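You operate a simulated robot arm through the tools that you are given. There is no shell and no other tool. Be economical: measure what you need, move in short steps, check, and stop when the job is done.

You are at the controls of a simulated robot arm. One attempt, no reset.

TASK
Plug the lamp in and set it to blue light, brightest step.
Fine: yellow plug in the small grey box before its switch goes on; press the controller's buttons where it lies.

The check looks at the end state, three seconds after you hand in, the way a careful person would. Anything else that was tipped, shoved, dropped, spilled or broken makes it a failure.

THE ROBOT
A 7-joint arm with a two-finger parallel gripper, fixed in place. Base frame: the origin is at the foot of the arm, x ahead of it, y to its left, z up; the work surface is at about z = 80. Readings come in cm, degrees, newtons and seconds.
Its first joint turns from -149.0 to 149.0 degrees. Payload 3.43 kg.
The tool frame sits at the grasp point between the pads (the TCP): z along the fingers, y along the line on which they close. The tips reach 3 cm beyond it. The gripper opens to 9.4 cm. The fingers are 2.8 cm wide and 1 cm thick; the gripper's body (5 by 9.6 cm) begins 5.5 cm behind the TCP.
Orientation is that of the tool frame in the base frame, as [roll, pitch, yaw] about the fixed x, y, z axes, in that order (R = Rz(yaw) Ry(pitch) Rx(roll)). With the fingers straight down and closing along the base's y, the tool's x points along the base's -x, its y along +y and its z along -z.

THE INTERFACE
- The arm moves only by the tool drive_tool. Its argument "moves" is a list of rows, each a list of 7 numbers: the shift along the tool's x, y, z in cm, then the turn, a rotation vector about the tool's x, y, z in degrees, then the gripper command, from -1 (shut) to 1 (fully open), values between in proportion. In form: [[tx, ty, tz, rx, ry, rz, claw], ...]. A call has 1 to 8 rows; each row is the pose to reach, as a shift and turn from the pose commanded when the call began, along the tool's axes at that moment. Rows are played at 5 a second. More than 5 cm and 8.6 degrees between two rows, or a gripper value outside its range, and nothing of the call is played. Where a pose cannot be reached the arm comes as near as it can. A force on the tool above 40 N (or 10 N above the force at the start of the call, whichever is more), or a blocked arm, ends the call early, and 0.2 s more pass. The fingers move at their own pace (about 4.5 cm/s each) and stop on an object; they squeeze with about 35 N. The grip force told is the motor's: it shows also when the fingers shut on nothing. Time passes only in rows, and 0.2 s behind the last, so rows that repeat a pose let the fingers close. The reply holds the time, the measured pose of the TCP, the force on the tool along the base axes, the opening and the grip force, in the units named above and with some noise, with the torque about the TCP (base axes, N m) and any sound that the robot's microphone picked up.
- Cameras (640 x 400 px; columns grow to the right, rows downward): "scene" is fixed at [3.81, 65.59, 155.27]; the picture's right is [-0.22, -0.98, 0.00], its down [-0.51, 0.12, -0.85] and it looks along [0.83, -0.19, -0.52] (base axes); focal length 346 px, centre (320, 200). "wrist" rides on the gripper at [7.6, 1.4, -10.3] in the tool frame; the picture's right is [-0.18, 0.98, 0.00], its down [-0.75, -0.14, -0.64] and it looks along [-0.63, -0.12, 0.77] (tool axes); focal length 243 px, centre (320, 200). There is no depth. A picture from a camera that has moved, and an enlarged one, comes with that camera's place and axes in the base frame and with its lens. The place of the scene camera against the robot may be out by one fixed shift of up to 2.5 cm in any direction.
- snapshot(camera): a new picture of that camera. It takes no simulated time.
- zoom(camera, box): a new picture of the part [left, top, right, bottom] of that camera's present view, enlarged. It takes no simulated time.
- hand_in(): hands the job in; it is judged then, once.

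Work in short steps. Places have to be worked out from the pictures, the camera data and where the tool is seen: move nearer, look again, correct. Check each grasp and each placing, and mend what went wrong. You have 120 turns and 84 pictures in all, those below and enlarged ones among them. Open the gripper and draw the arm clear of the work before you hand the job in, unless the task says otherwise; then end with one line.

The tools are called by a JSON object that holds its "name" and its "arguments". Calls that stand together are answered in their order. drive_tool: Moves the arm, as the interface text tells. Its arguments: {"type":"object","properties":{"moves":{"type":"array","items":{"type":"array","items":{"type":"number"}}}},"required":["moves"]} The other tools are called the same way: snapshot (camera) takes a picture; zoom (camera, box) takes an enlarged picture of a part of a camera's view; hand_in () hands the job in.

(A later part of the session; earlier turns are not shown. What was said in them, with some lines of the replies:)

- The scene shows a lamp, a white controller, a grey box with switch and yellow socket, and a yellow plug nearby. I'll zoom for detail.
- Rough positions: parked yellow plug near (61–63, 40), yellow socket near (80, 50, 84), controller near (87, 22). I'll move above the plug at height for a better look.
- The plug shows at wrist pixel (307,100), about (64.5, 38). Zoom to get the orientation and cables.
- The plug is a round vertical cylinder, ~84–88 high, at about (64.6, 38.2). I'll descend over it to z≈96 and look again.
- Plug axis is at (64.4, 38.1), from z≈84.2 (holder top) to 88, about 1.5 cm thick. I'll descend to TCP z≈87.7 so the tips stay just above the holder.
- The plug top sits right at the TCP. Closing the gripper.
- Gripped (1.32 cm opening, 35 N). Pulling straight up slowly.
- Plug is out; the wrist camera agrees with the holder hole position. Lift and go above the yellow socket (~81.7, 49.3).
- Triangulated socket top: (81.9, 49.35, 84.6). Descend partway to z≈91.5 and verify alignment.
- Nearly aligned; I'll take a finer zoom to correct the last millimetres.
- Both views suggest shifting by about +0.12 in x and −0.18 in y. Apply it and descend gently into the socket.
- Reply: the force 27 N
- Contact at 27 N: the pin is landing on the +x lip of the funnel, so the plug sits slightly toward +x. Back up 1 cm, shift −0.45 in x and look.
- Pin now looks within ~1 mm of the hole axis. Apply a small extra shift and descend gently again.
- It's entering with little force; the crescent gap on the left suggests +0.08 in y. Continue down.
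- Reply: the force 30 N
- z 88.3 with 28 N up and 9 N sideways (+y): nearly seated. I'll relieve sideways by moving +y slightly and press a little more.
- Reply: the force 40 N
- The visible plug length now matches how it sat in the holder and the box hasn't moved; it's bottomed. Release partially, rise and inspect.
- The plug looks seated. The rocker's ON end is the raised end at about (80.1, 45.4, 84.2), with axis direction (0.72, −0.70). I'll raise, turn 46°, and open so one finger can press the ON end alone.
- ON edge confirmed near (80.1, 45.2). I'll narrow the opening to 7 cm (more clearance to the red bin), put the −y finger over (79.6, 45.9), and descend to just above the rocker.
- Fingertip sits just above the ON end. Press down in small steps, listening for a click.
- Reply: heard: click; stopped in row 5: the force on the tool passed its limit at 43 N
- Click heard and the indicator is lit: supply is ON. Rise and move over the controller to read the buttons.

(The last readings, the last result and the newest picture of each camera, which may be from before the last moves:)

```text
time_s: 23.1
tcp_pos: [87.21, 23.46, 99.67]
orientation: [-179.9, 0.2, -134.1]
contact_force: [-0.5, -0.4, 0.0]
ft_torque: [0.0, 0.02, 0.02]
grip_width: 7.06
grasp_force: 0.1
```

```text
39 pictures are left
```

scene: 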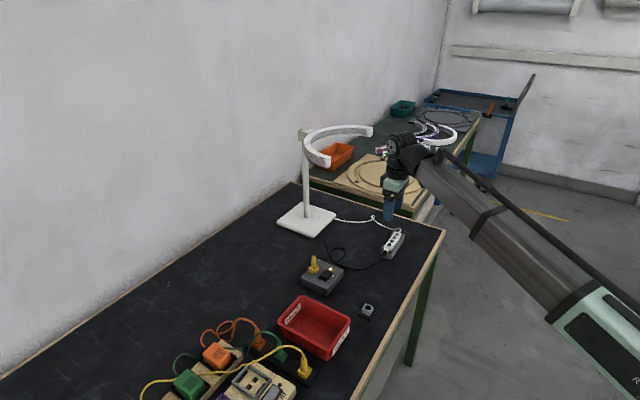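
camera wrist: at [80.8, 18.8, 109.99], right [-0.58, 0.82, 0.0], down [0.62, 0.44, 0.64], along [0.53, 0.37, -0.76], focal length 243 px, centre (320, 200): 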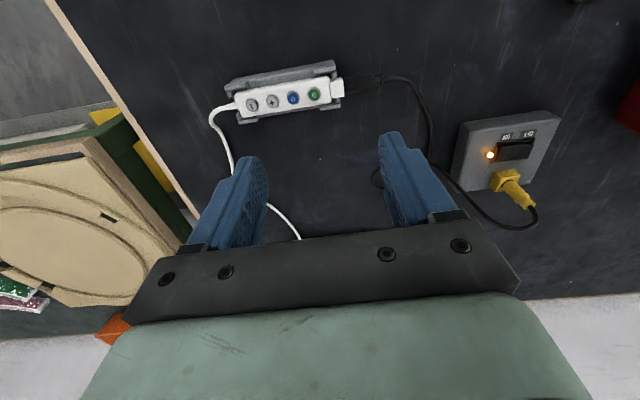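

{"name": "zoom", "arguments": {"camera": "wrist", "box": [215, 50, 355, 130]}}

{"name": "zoom", "arguments": {"camera": "scene", "box": [370, 220, 420, 265]}}

{"name": "zoom", "arguments": {"camera": "scene", "box": [280, 110, 390, 240]}}

```text
4.57 times, centred on (285, 90) of wrist
camera zoom: at [80.8, 18.8, 109.99], right [-0.58, 0.82, 0.0], down [0.62, 0.44, 0.64], along [0.53, 0.37, -0.76], focal length 1109 px, centre (480, 703)
```

zoom: 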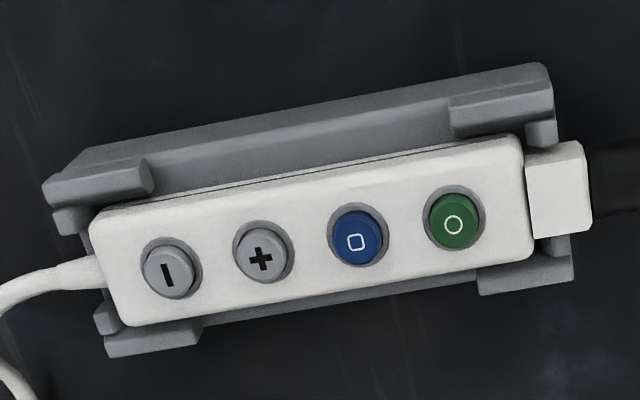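

```text
8.89 times, centred on (395, 242) of scene
camera zoom: at [3.81, 65.59, 155.27], right [-0.22, -0.98, 0.0], down [-0.51, 0.12, -0.85], along [0.83, -0.19, -0.52], focal length 3074 px, centre (-347, -178)
```

zoom: 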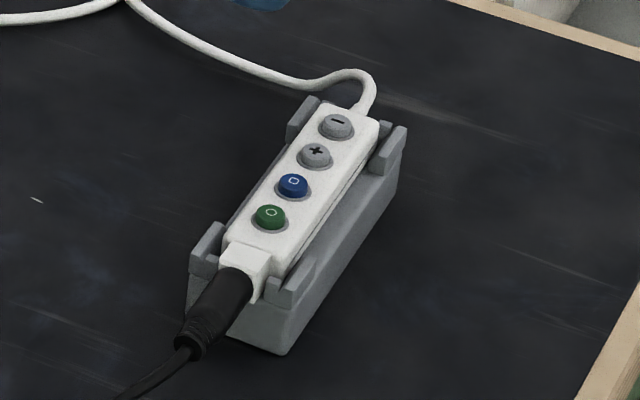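

```text
3.08 times, centred on (335, 175) of scene
camera zoom: at [3.81, 65.59, 155.27], right [-0.22, -0.98, 0.0], down [-0.51, 0.12, -0.85], along [0.83, -0.19, -0.52], focal length 1064 px, centre (274, 277)
```

zoom: 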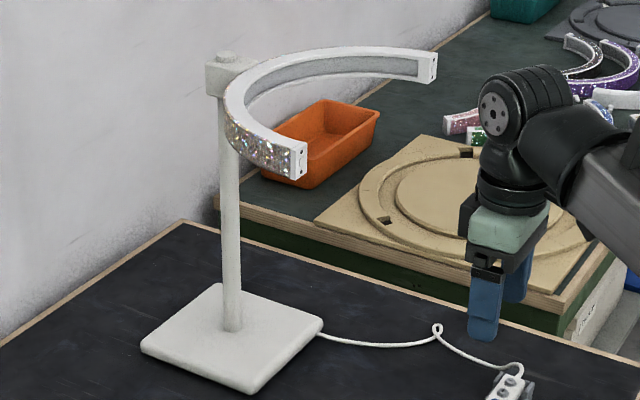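

Buttons: green = power, blue = colour, + and −. Tops are at z≈84.7: green (87.3, 22.6), blue (88.9, 21.1), plus (90.5, 19.6). I'll open fully and place the +y finger above green, stopping ~1.3 cm above.

{"name": "drive_tool", "arguments": {"moves": [[0.3, -2.9, 0, 0, 0, 0, 1], [0.57, -5.85, 0, 0, 0, 0, 1], [0.57, -5.85, 3.5, 0, 0, 0, 1], [0.57, -5.85, 7, 0, 0, 0, 1], [0.57, -5.85, 9.5, 0, 0, 0, 1], [0.57, -5.85, 10.6, 0, 0, 0, 1], [0.57, -5.85, 10.6, 0, 0, 0, 1]]}}

{"name": "snapshot", "arguments": {"camera": "wrist"}}

{"name": "zoom", "arguments": {"camera": "scene", "box": [365, 200, 425, 260]}}

```text
time_s: 24.7
tcp_pos: [91.08, 18.91, 88.87]
orientation: [-179.9, 0.3, -134.0]
contact_force: [-0.8, 0.2, -0.6]
ft_torque: [-0.02, 0.03, 0.02]
grip_width: 9.39
grasp_force: 0.0
```

```text
35 pictures are left
camera wrist: at [84.72, 14.37, 99.28], right [-0.58, 0.82, 0.0], down [0.62, 0.44, 0.64], along [0.53, 0.37, -0.76], focal length 243 px, centre (320, 200)
```

wrist: 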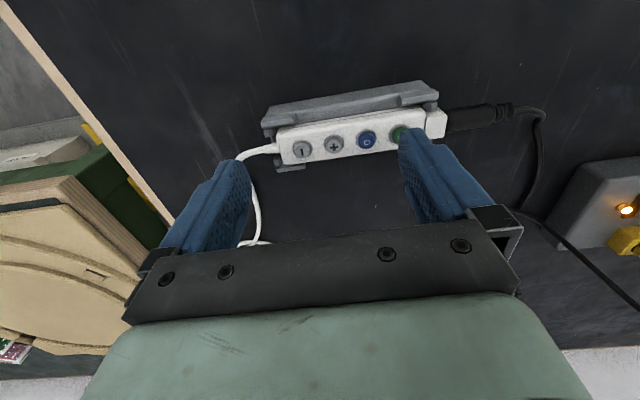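

```text
6.67 times, centred on (395, 230) of scene
camera zoom: at [3.81, 65.59, 155.27], right [-0.22, -0.98, 0.0], down [-0.51, 0.12, -0.85], along [0.83, -0.19, -0.52], focal length 2306 px, centre (-180, 0)
```

zoom: 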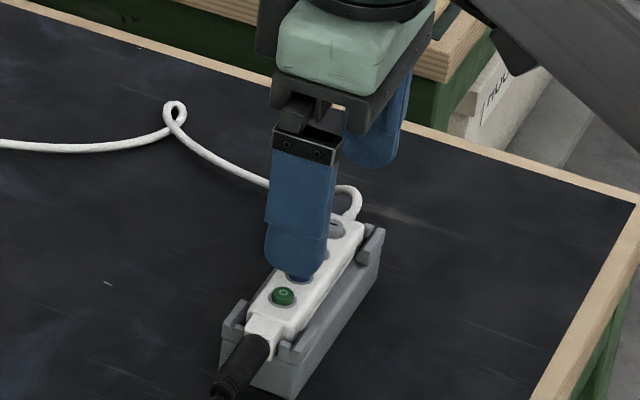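

The scene view hints at a possible sideways offset; zoom to check the green button against the fingertip.

{"name": "zoom", "arguments": {"camera": "wrist", "box": [350, 90, 450, 190]}}

{"name": "zoom", "arguments": {"camera": "scene", "box": [385, 225, 415, 255]}}

```text
4.00 times, centred on (400, 140) of wrist
camera zoom: at [84.72, 14.37, 99.28], right [-0.58, 0.82, 0.0], down [0.62, 0.44, 0.64], along [0.53, 0.37, -0.76], focal length 970 px, centre (0, 440)
```

zoom: 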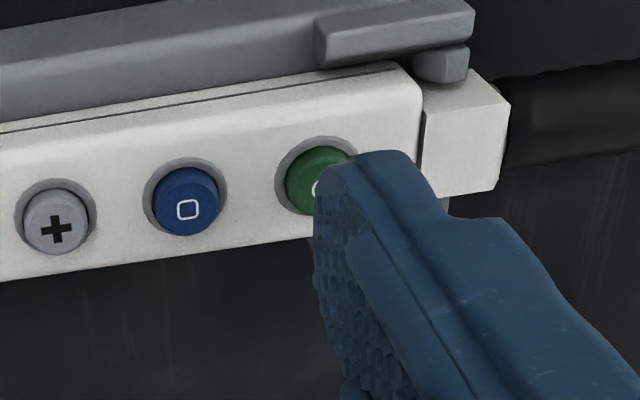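

```text
13.33 times, centred on (400, 240) of scene
camera zoom: at [3.81, 65.59, 155.27], right [-0.22, -0.98, 0.0], down [-0.51, 0.12, -0.85], along [0.83, -0.19, -0.52], focal length 4611 px, centre (-747, -333)
```

zoom: 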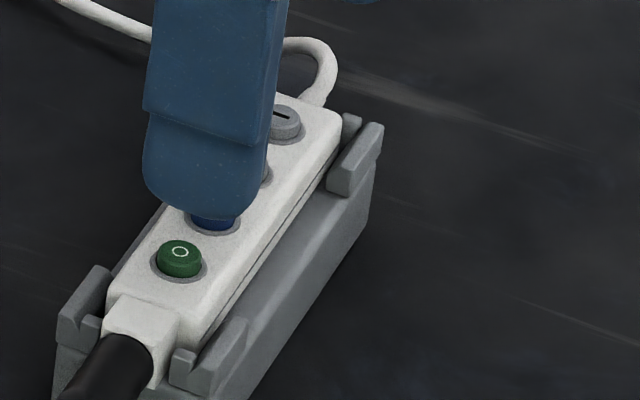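

Wrist view says aligned, scene view suggests ~0.3–0.4 cm toward blue; the tip's narrow part is also on the pad side. Apply a compromise shift (+0.25 tool y, −0.2 tool x) and descend close to contact.

{"name": "drive_tool", "arguments": {"moves": [[-0.2, 0.25, 0.3, 0, 0, 0, 1], [-0.2, 0.25, 0.7, 0, 0, 0, 1], [-0.2, 0.25, 0.9, 0, 0, 0, 1], [-0.2, 0.25, 0.9, 0, 0, 0, 1]]}}

{"name": "zoom", "arguments": {"camera": "scene", "box": [385, 225, 415, 255]}}

{"name": "zoom", "arguments": {"camera": "wrist", "box": [350, 90, 450, 190]}}

```text
time_s: 25.7
tcp_pos: [91.06, 19.31, 88.07]
orientation: [-179.9, 0.2, -134.2]
contact_force: [0.3, 0.0, 1.0]
ft_torque: [0.01, -0.01, 0.0]
grip_width: 9.38
grasp_force: 0.0
```

```text
13.33 times, centred on (400, 240) of scene
camera zoom: at [3.81, 65.59, 155.27], right [-0.22, -0.98, 0.0], down [-0.51, 0.12, -0.85], along [0.83, -0.19, -0.52], focal length 4611 px, centre (-747, -333)
```

zoom: 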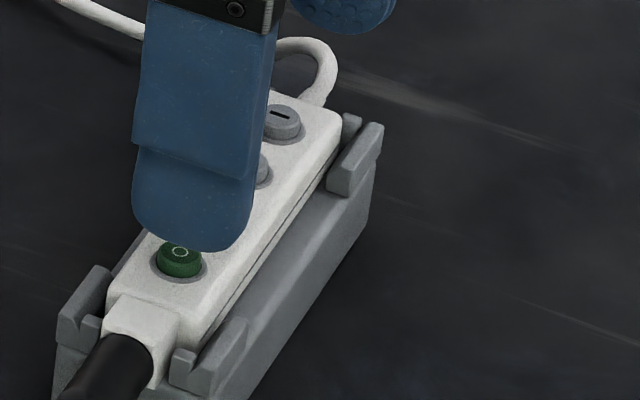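

```text
4.00 times, centred on (400, 140) of wrist
camera zoom: at [84.59, 14.61, 98.42], right [-0.58, 0.82, 0.0], down [0.62, 0.44, 0.64], along [0.53, 0.37, -0.76], focal length 970 px, centre (0, 440)
```

zoom: 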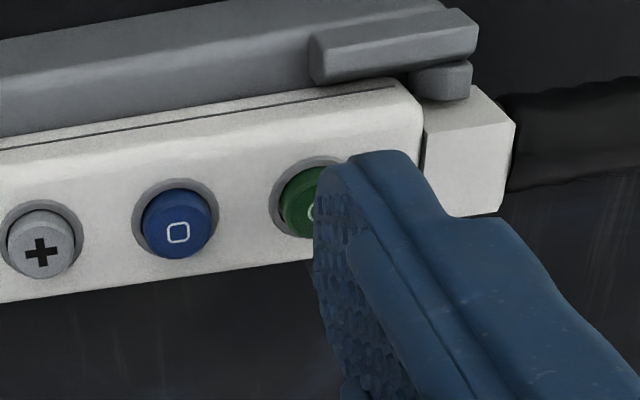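

Fingertip is just above the green button. Press in small steps.

{"name": "drive_tool", "arguments": {"moves": [[-0.1, 0.05, 0.3, 0, 0, 0, 1], [-0.1, 0.05, 0.5, 0, 0, 0, 1], [-0.1, 0.05, 0.65, 0, 0, 0, 1], [-0.1, 0.05, 0.65, 0, 0, 0, 1]]}}

{"name": "zoom", "arguments": {"camera": "scene", "box": [280, 110, 420, 260]}}

```text
time_s: 26.7
tcp_pos: [91.07, 19.33, 87.47]
orientation: [-179.9, 0.3, -134.1]
contact_force: [0.0, 0.2, -0.2]
ft_torque: [-0.02, 0.05, 0.02]
grip_width: 9.39
grasp_force: 0.0
```

```text
2.67 times, centred on (350, 185) of scene
camera zoom: at [3.81, 65.59, 155.27], right [-0.22, -0.98, 0.0], down [-0.51, 0.12, -0.85], along [0.83, -0.19, -0.52], focal length 922 px, centre (240, 240)
```

zoom: 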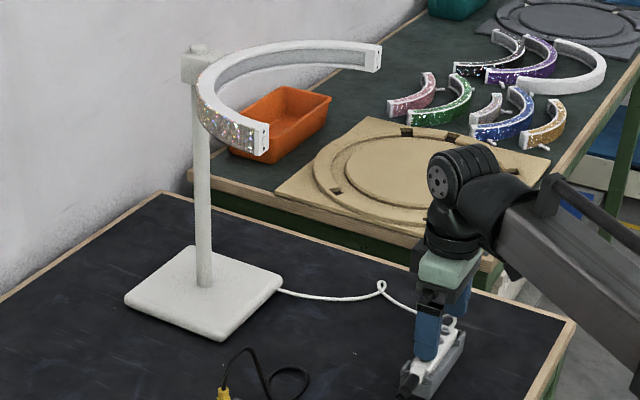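

No contact yet, so the button is slightly lower than estimated. Check closely, then continue.

{"name": "zoom", "arguments": {"camera": "scene", "box": [385, 225, 415, 255]}}

{"name": "drive_tool", "arguments": {"moves": [[0, 0, 0.15, 0, 0, 0, 1], [0, 0, 0.3, 0, 0, 0, 1], [0, 0, 0.4, 0, 0, 0, 1]]}}

```text
13.33 times, centred on (400, 240) of scene
camera zoom: at [3.81, 65.59, 155.27], right [-0.22, -0.98, 0.0], down [-0.51, 0.12, -0.85], along [0.83, -0.19, -0.52], focal length 4611 px, centre (-747, -333)
```

zoom: 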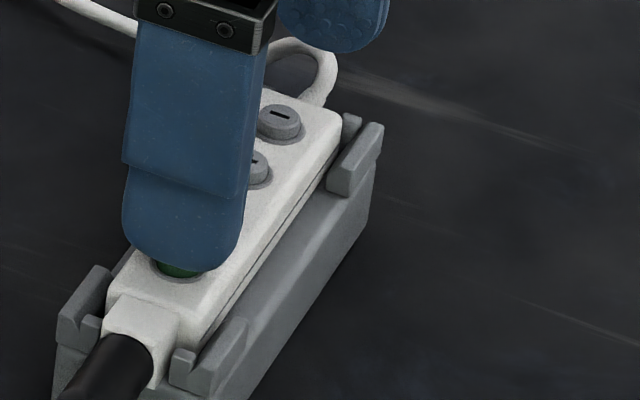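

```text
time_s: 27.5
tcp_pos: [91.05, 19.4, 87.13]
orientation: [-179.9, 0.1, -134.0]
contact_force: [0.0, -1.1, 4.6]
ft_torque: [0.15, 0.17, 0.01]
grip_width: 9.36
grasp_force: 0.1
heard: click
```

Click with 4.6 N. Check whether the lamp lit.

{"name": "zoom", "arguments": {"camera": "scene", "box": [280, 110, 420, 260]}}

```text
2.67 times, centred on (350, 185) of scene
camera zoom: at [3.81, 65.59, 155.27], right [-0.22, -0.98, 0.0], down [-0.51, 0.12, -0.85], along [0.83, -0.19, -0.52], focal length 922 px, centre (240, 240)
```

zoom: 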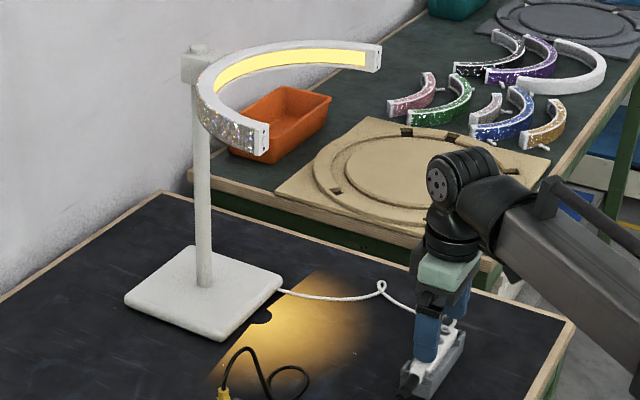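

Lamp is on (warm light). Lift 1 cm, shift 2.2 cm to the blue button, press to the same depth and release.

{"name": "drive_tool", "arguments": {"moves": [[0, 0, -0.7, 0, 0, 0, 1], [0, -0.8, -1.3, 0, 0, 0, 1], [0, -2.2, -1.3, 0, 0, 0, 1], [0, -2.2, -0.7, 0, 0, 0, 1], [0, -2.2, -0.3, 0, 0, 0, 1], [0, -2.2, -0.1, 0, 0, 0, 1], [0, -2.2, 0.05, 0, 0, 0, 1]]}}

{"name": "zoom", "arguments": {"camera": "scene", "box": [280, 110, 420, 260]}}

```text
time_s: 29.1
tcp_pos: [92.58, 17.98, 87.12]
orientation: [-179.8, 0.2, -134.0]
contact_force: [0.7, 0.3, 6.2]
ft_torque: [0.27, 0.24, 0.01]
grip_width: 9.41
grasp_force: 0.1
heard: click
```

```text
2.67 times, centred on (350, 185) of scene
camera zoom: at [3.81, 65.59, 155.27], right [-0.22, -0.98, 0.0], down [-0.51, 0.12, -0.85], along [0.83, -0.19, -0.52], focal length 922 px, centre (240, 240)
```

zoom: 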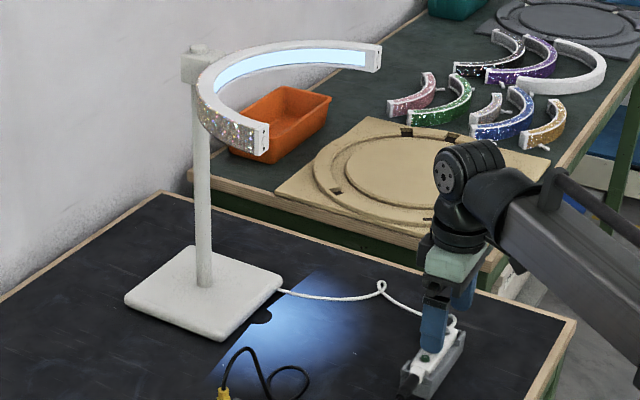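

It changed to a pale cool white/blue. It may be a "cool white" step before blue, so I'll press once more to see the next colour.

{"name": "drive_tool", "arguments": {"moves": [[0, 0, -0.4, 0, 0, 0, 1], [0, 0, -0.8, 0, 0, 0, 1], [0, 0, -0.4, 0, 0, 0, 1], [0, 0, -0.15, 0, 0, 0, 1], [0, 0, 0.0, 0, 0, 0, 1]]}}

{"name": "zoom", "arguments": {"camera": "scene", "box": [280, 110, 420, 260]}}

```text
time_s: 30.3
tcp_pos: [92.61, 17.99, 87.07]
orientation: [-179.9, 0.2, -134.0]
contact_force: [0.1, -0.2, 6.0]
ft_torque: [0.22, 0.23, 0.01]
grip_width: 9.37
grasp_force: 0.1
heard: click
```

```text
2.67 times, centred on (350, 185) of scene
camera zoom: at [3.81, 65.59, 155.27], right [-0.22, -0.98, 0.0], down [-0.51, 0.12, -0.85], along [0.83, -0.19, -0.52], focal length 922 px, centre (240, 240)
```

zoom: 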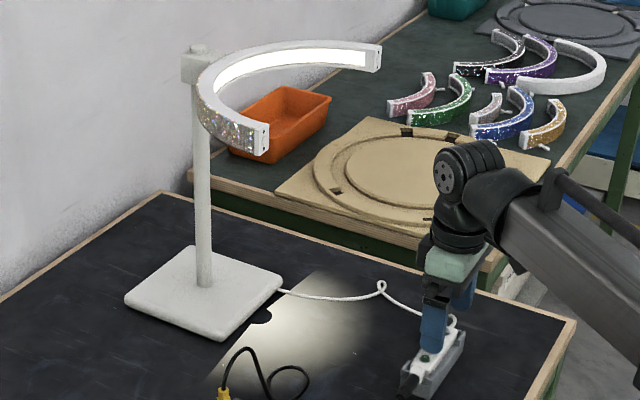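

White now. So the cycle is yellow → blue → white → …; press again to continue.

{"name": "drive_tool", "arguments": {"moves": [[0, 0, -0.4, 0, 0, 0, 1], [0, 0, -0.8, 0, 0, 0, 1], [0, 0, -0.4, 0, 0, 0, 1], [0, 0, -0.15, 0, 0, 0, 1], [0, 0, 0.0, 0, 0, 0, 1]]}}

{"name": "zoom", "arguments": {"camera": "scene", "box": [280, 110, 420, 260]}}

```text
time_s: 31.5
tcp_pos: [92.84, 17.87, 87.13]
orientation: [-179.9, 0.1, -133.9]
contact_force: [-0.3, 1.0, 8.5]
ft_torque: [0.31, 0.3, -0.02]
grip_width: 9.39
grasp_force: 0.0
heard: click
```

```text
2.67 times, centred on (350, 185) of scene
camera zoom: at [3.81, 65.59, 155.27], right [-0.22, -0.98, 0.0], down [-0.51, 0.12, -0.85], along [0.83, -0.19, -0.52], focal length 922 px, centre (240, 240)
```

zoom: 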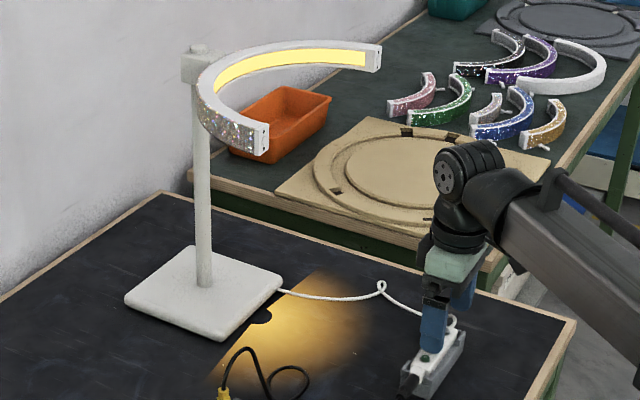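

The cycle is yellow → blue → white. One more press gives blue.

{"name": "drive_tool", "arguments": {"moves": [[0, 0, -0.4, 0, 0, 0, 1], [0, 0, -0.8, 0, 0, 0, 1], [0, 0, -0.4, 0, 0, 0, 1], [0, 0, -0.15, 0, 0, 0, 1], [0, 0, 0.0, 0, 0, 0, 1], [0, 0, -0.7, 0, 0, 0, 1], [0, 0, -1.3, 0, 0, 0, 1]]}}

{"name": "zoom", "arguments": {"camera": "scene", "box": [280, 110, 420, 260]}}

{"name": "snapshot", "arguments": {"camera": "wrist"}}

```text
time_s: 33.1
tcp_pos: [92.69, 17.85, 88.24]
orientation: [-179.8, 0.2, -134.0]
contact_force: [0.3, 0.0, 0.0]
ft_torque: [-0.02, -0.01, 0.03]
grip_width: 9.38
grasp_force: 0.0
heard: click
```

```text
2.67 times, centred on (350, 185) of scene
camera zoom: at [3.81, 65.59, 155.27], right [-0.22, -0.98, 0.0], down [-0.51, 0.12, -0.85], along [0.83, -0.19, -0.52], focal length 922 px, centre (240, 240)
```

zoom: 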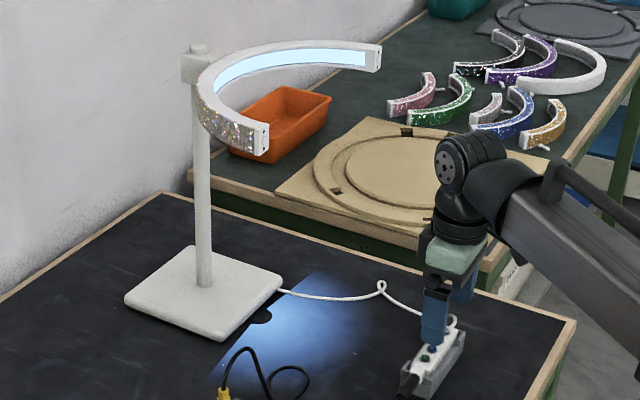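

```text
22 pictures are left
camera wrist: at [86.24, 13.29, 98.66], right [-0.58, 0.82, 0.0], down [0.62, 0.44, 0.64], along [0.53, 0.37, -0.76], focal length 243 px, centre (320, 200)
```

wrist: 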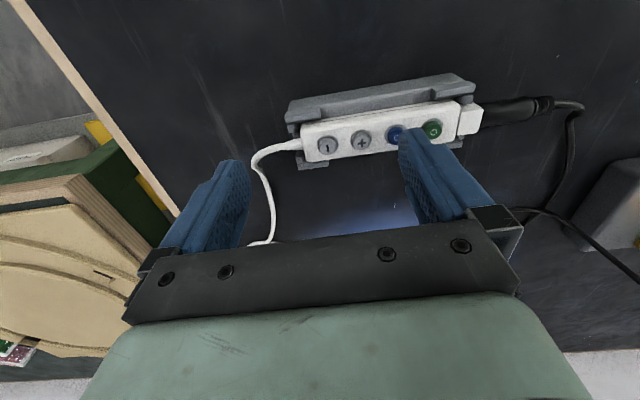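

Blue light. Now shift 2.2 cm to "+" and press once, watching the brightness.

{"name": "drive_tool", "arguments": {"moves": [[0, -1.1, 0, 0, 0, 0, 1], [0, -2.2, 0, 0, 0, 0, 1], [0, -2.2, 0.5, 0, 0, 0, 1], [0, -2.2, 0.9, 0, 0, 0, 1], [0, -2.2, 1.15, 0, 0, 0, 1], [0, -2.2, 1.3, 0, 0, 0, 1]]}}

{"name": "zoom", "arguments": {"camera": "scene", "box": [280, 110, 420, 260]}}

```text
time_s: 34.5
tcp_pos: [94.28, 16.41, 87.07]
orientation: [-179.8, 0.2, -134.0]
contact_force: [0.8, -0.9, 6.6]
ft_torque: [0.22, 0.22, 0.01]
grip_width: 9.3
grasp_force: 0.0
heard: click
```

```text
2.67 times, centred on (350, 185) of scene
camera zoom: at [3.81, 65.59, 155.27], right [-0.22, -0.98, 0.0], down [-0.51, 0.12, -0.85], along [0.83, -0.19, -0.52], focal length 922 px, centre (240, 240)
```

zoom: 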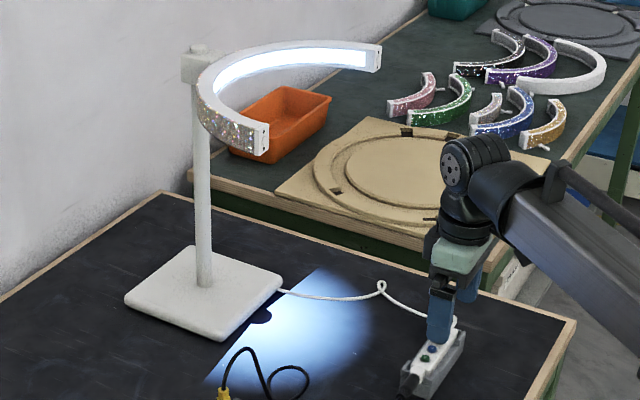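

Brighter. Press "+" again.

{"name": "drive_tool", "arguments": {"moves": [[0, 0, -0.4, 0, 0, 0, 1], [0, 0, -0.8, 0, 0, 0, 1], [0, 0, -0.4, 0, 0, 0, 1], [0, 0, -0.15, 0, 0, 0, 1], [0, 0, 0.0, 0, 0, 0, 1]]}}

{"name": "zoom", "arguments": {"camera": "scene", "box": [280, 110, 420, 260]}}

```text
time_s: 35.7
tcp_pos: [94.15, 16.31, 87.07]
orientation: [-179.9, 0.2, -133.9]
contact_force: [1.1, -1.2, 6.9]
ft_torque: [0.19, 0.24, -0.02]
grip_width: 9.38
grasp_force: 0.0
heard: click
```

```text
2.67 times, centred on (350, 185) of scene
camera zoom: at [3.81, 65.59, 155.27], right [-0.22, -0.98, 0.0], down [-0.51, 0.12, -0.85], along [0.83, -0.19, -0.52], focal length 922 px, centre (240, 240)
```

zoom: 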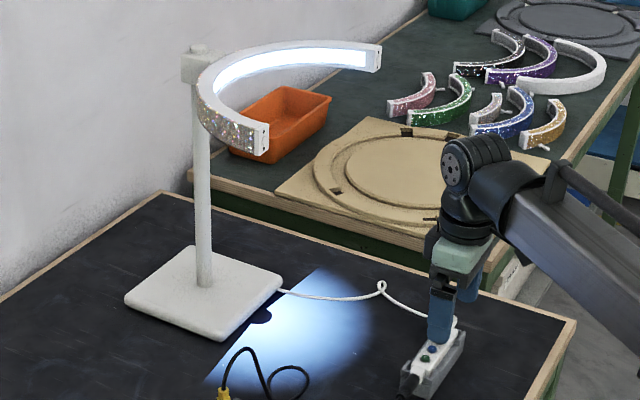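

Looks unchanged, likely already at maximum. One more press to confirm it saturates, then lift.

{"name": "drive_tool", "arguments": {"moves": [[0, 0, -0.4, 0, 0, 0, 1], [0, 0, -0.8, 0, 0, 0, 1], [0, 0, -0.4, 0, 0, 0, 1], [0, 0, -0.15, 0, 0, 0, 1], [0, 0, 0.0, 0, 0, 0, 1], [0, 0, -0.8, 0, 0, 0, 1]]}}

{"name": "zoom", "arguments": {"camera": "scene", "box": [280, 110, 420, 260]}}

```text
time_s: 37.1
tcp_pos: [94.42, 16.27, 87.78]
orientation: [-179.8, 0.1, -133.9]
contact_force: [0.2, -0.5, 0.1]
ft_torque: [0.01, -0.02, 0.02]
grip_width: 9.42
grasp_force: 0.1
heard: click
```

```text
2.67 times, centred on (350, 185) of scene
camera zoom: at [3.81, 65.59, 155.27], right [-0.22, -0.98, 0.0], down [-0.51, 0.12, -0.85], along [0.83, -0.19, -0.52], focal length 922 px, centre (240, 240)
```

zoom: 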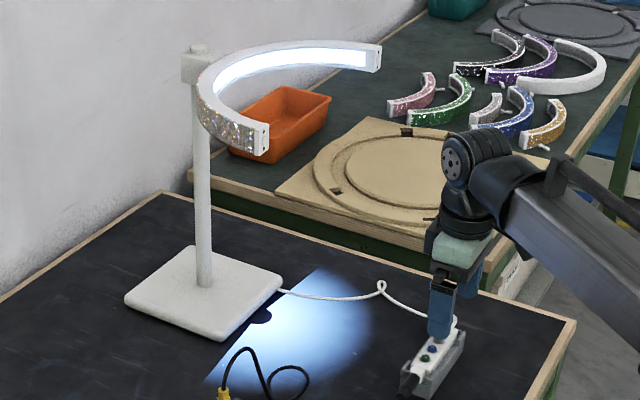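

Brightness is saturated at max with the blue tint. Raise the arm straight up and retreat, then do a final check.

{"name": "drive_tool", "arguments": {"moves": [[0, 0, -4, 0, 0, 0, 1], [0, 0, -8.5, 0, 0, 0, 1], [0, 0, -13, 0, 0, 0, 1], [3, 0, -16, 0, 0, 0, 1], [6.5, 0, -18, 0, 0, 0, 1], [10, 0, -19, 0, 0, 0, 1], [10, 0, -19, 0, 0, 0, 1]]}}

{"name": "snapshot", "arguments": {"camera": "scene"}}

{"name": "zoom", "arguments": {"camera": "scene", "box": [290, 210, 420, 310]}}

```text
time_s: 38.7
tcp_pos: [87.31, 9.0, 107.1]
orientation: [-179.9, 0.2, -134.0]
contact_force: [-0.2, 0.7, 0.6]
ft_torque: [0.02, 0.01, 0.01]
grip_width: 9.4
grasp_force: 0.1
```

```text
18 pictures are left
```

scene: 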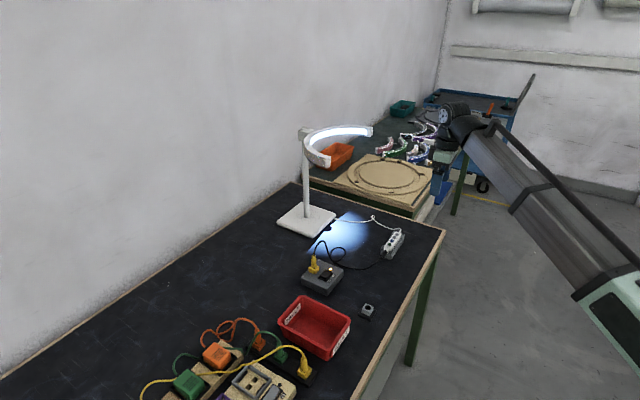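

```text
4.00 times, centred on (355, 260) of scene
camera zoom: at [3.81, 65.59, 155.27], right [-0.22, -0.98, 0.0], down [-0.51, 0.12, -0.85], along [0.83, -0.19, -0.52], focal length 1383 px, centre (180, -40)
```

zoom: 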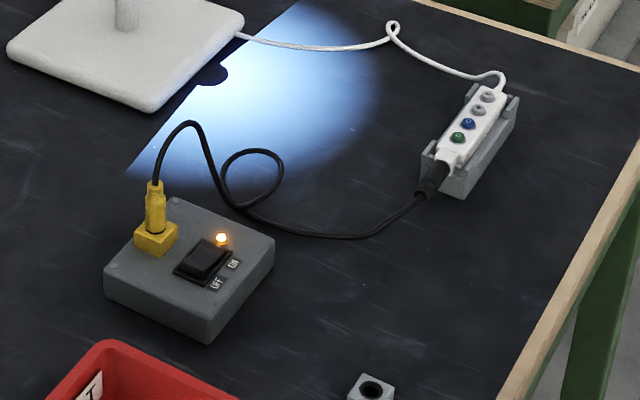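

Everything is in place: plug seated, supply on, lamp blue at its brightest step, nothing displaced, and the arm clear with the gripper open. Handing in.

{"name": "hand_in", "arguments": {}}

```text
The job is handed in.
```

The lamp is plugged into the small grey box, switched on after plugging in, and set to blue at its brightest step; I handed the job in with the arm clear, gripper open and nothing else moved.
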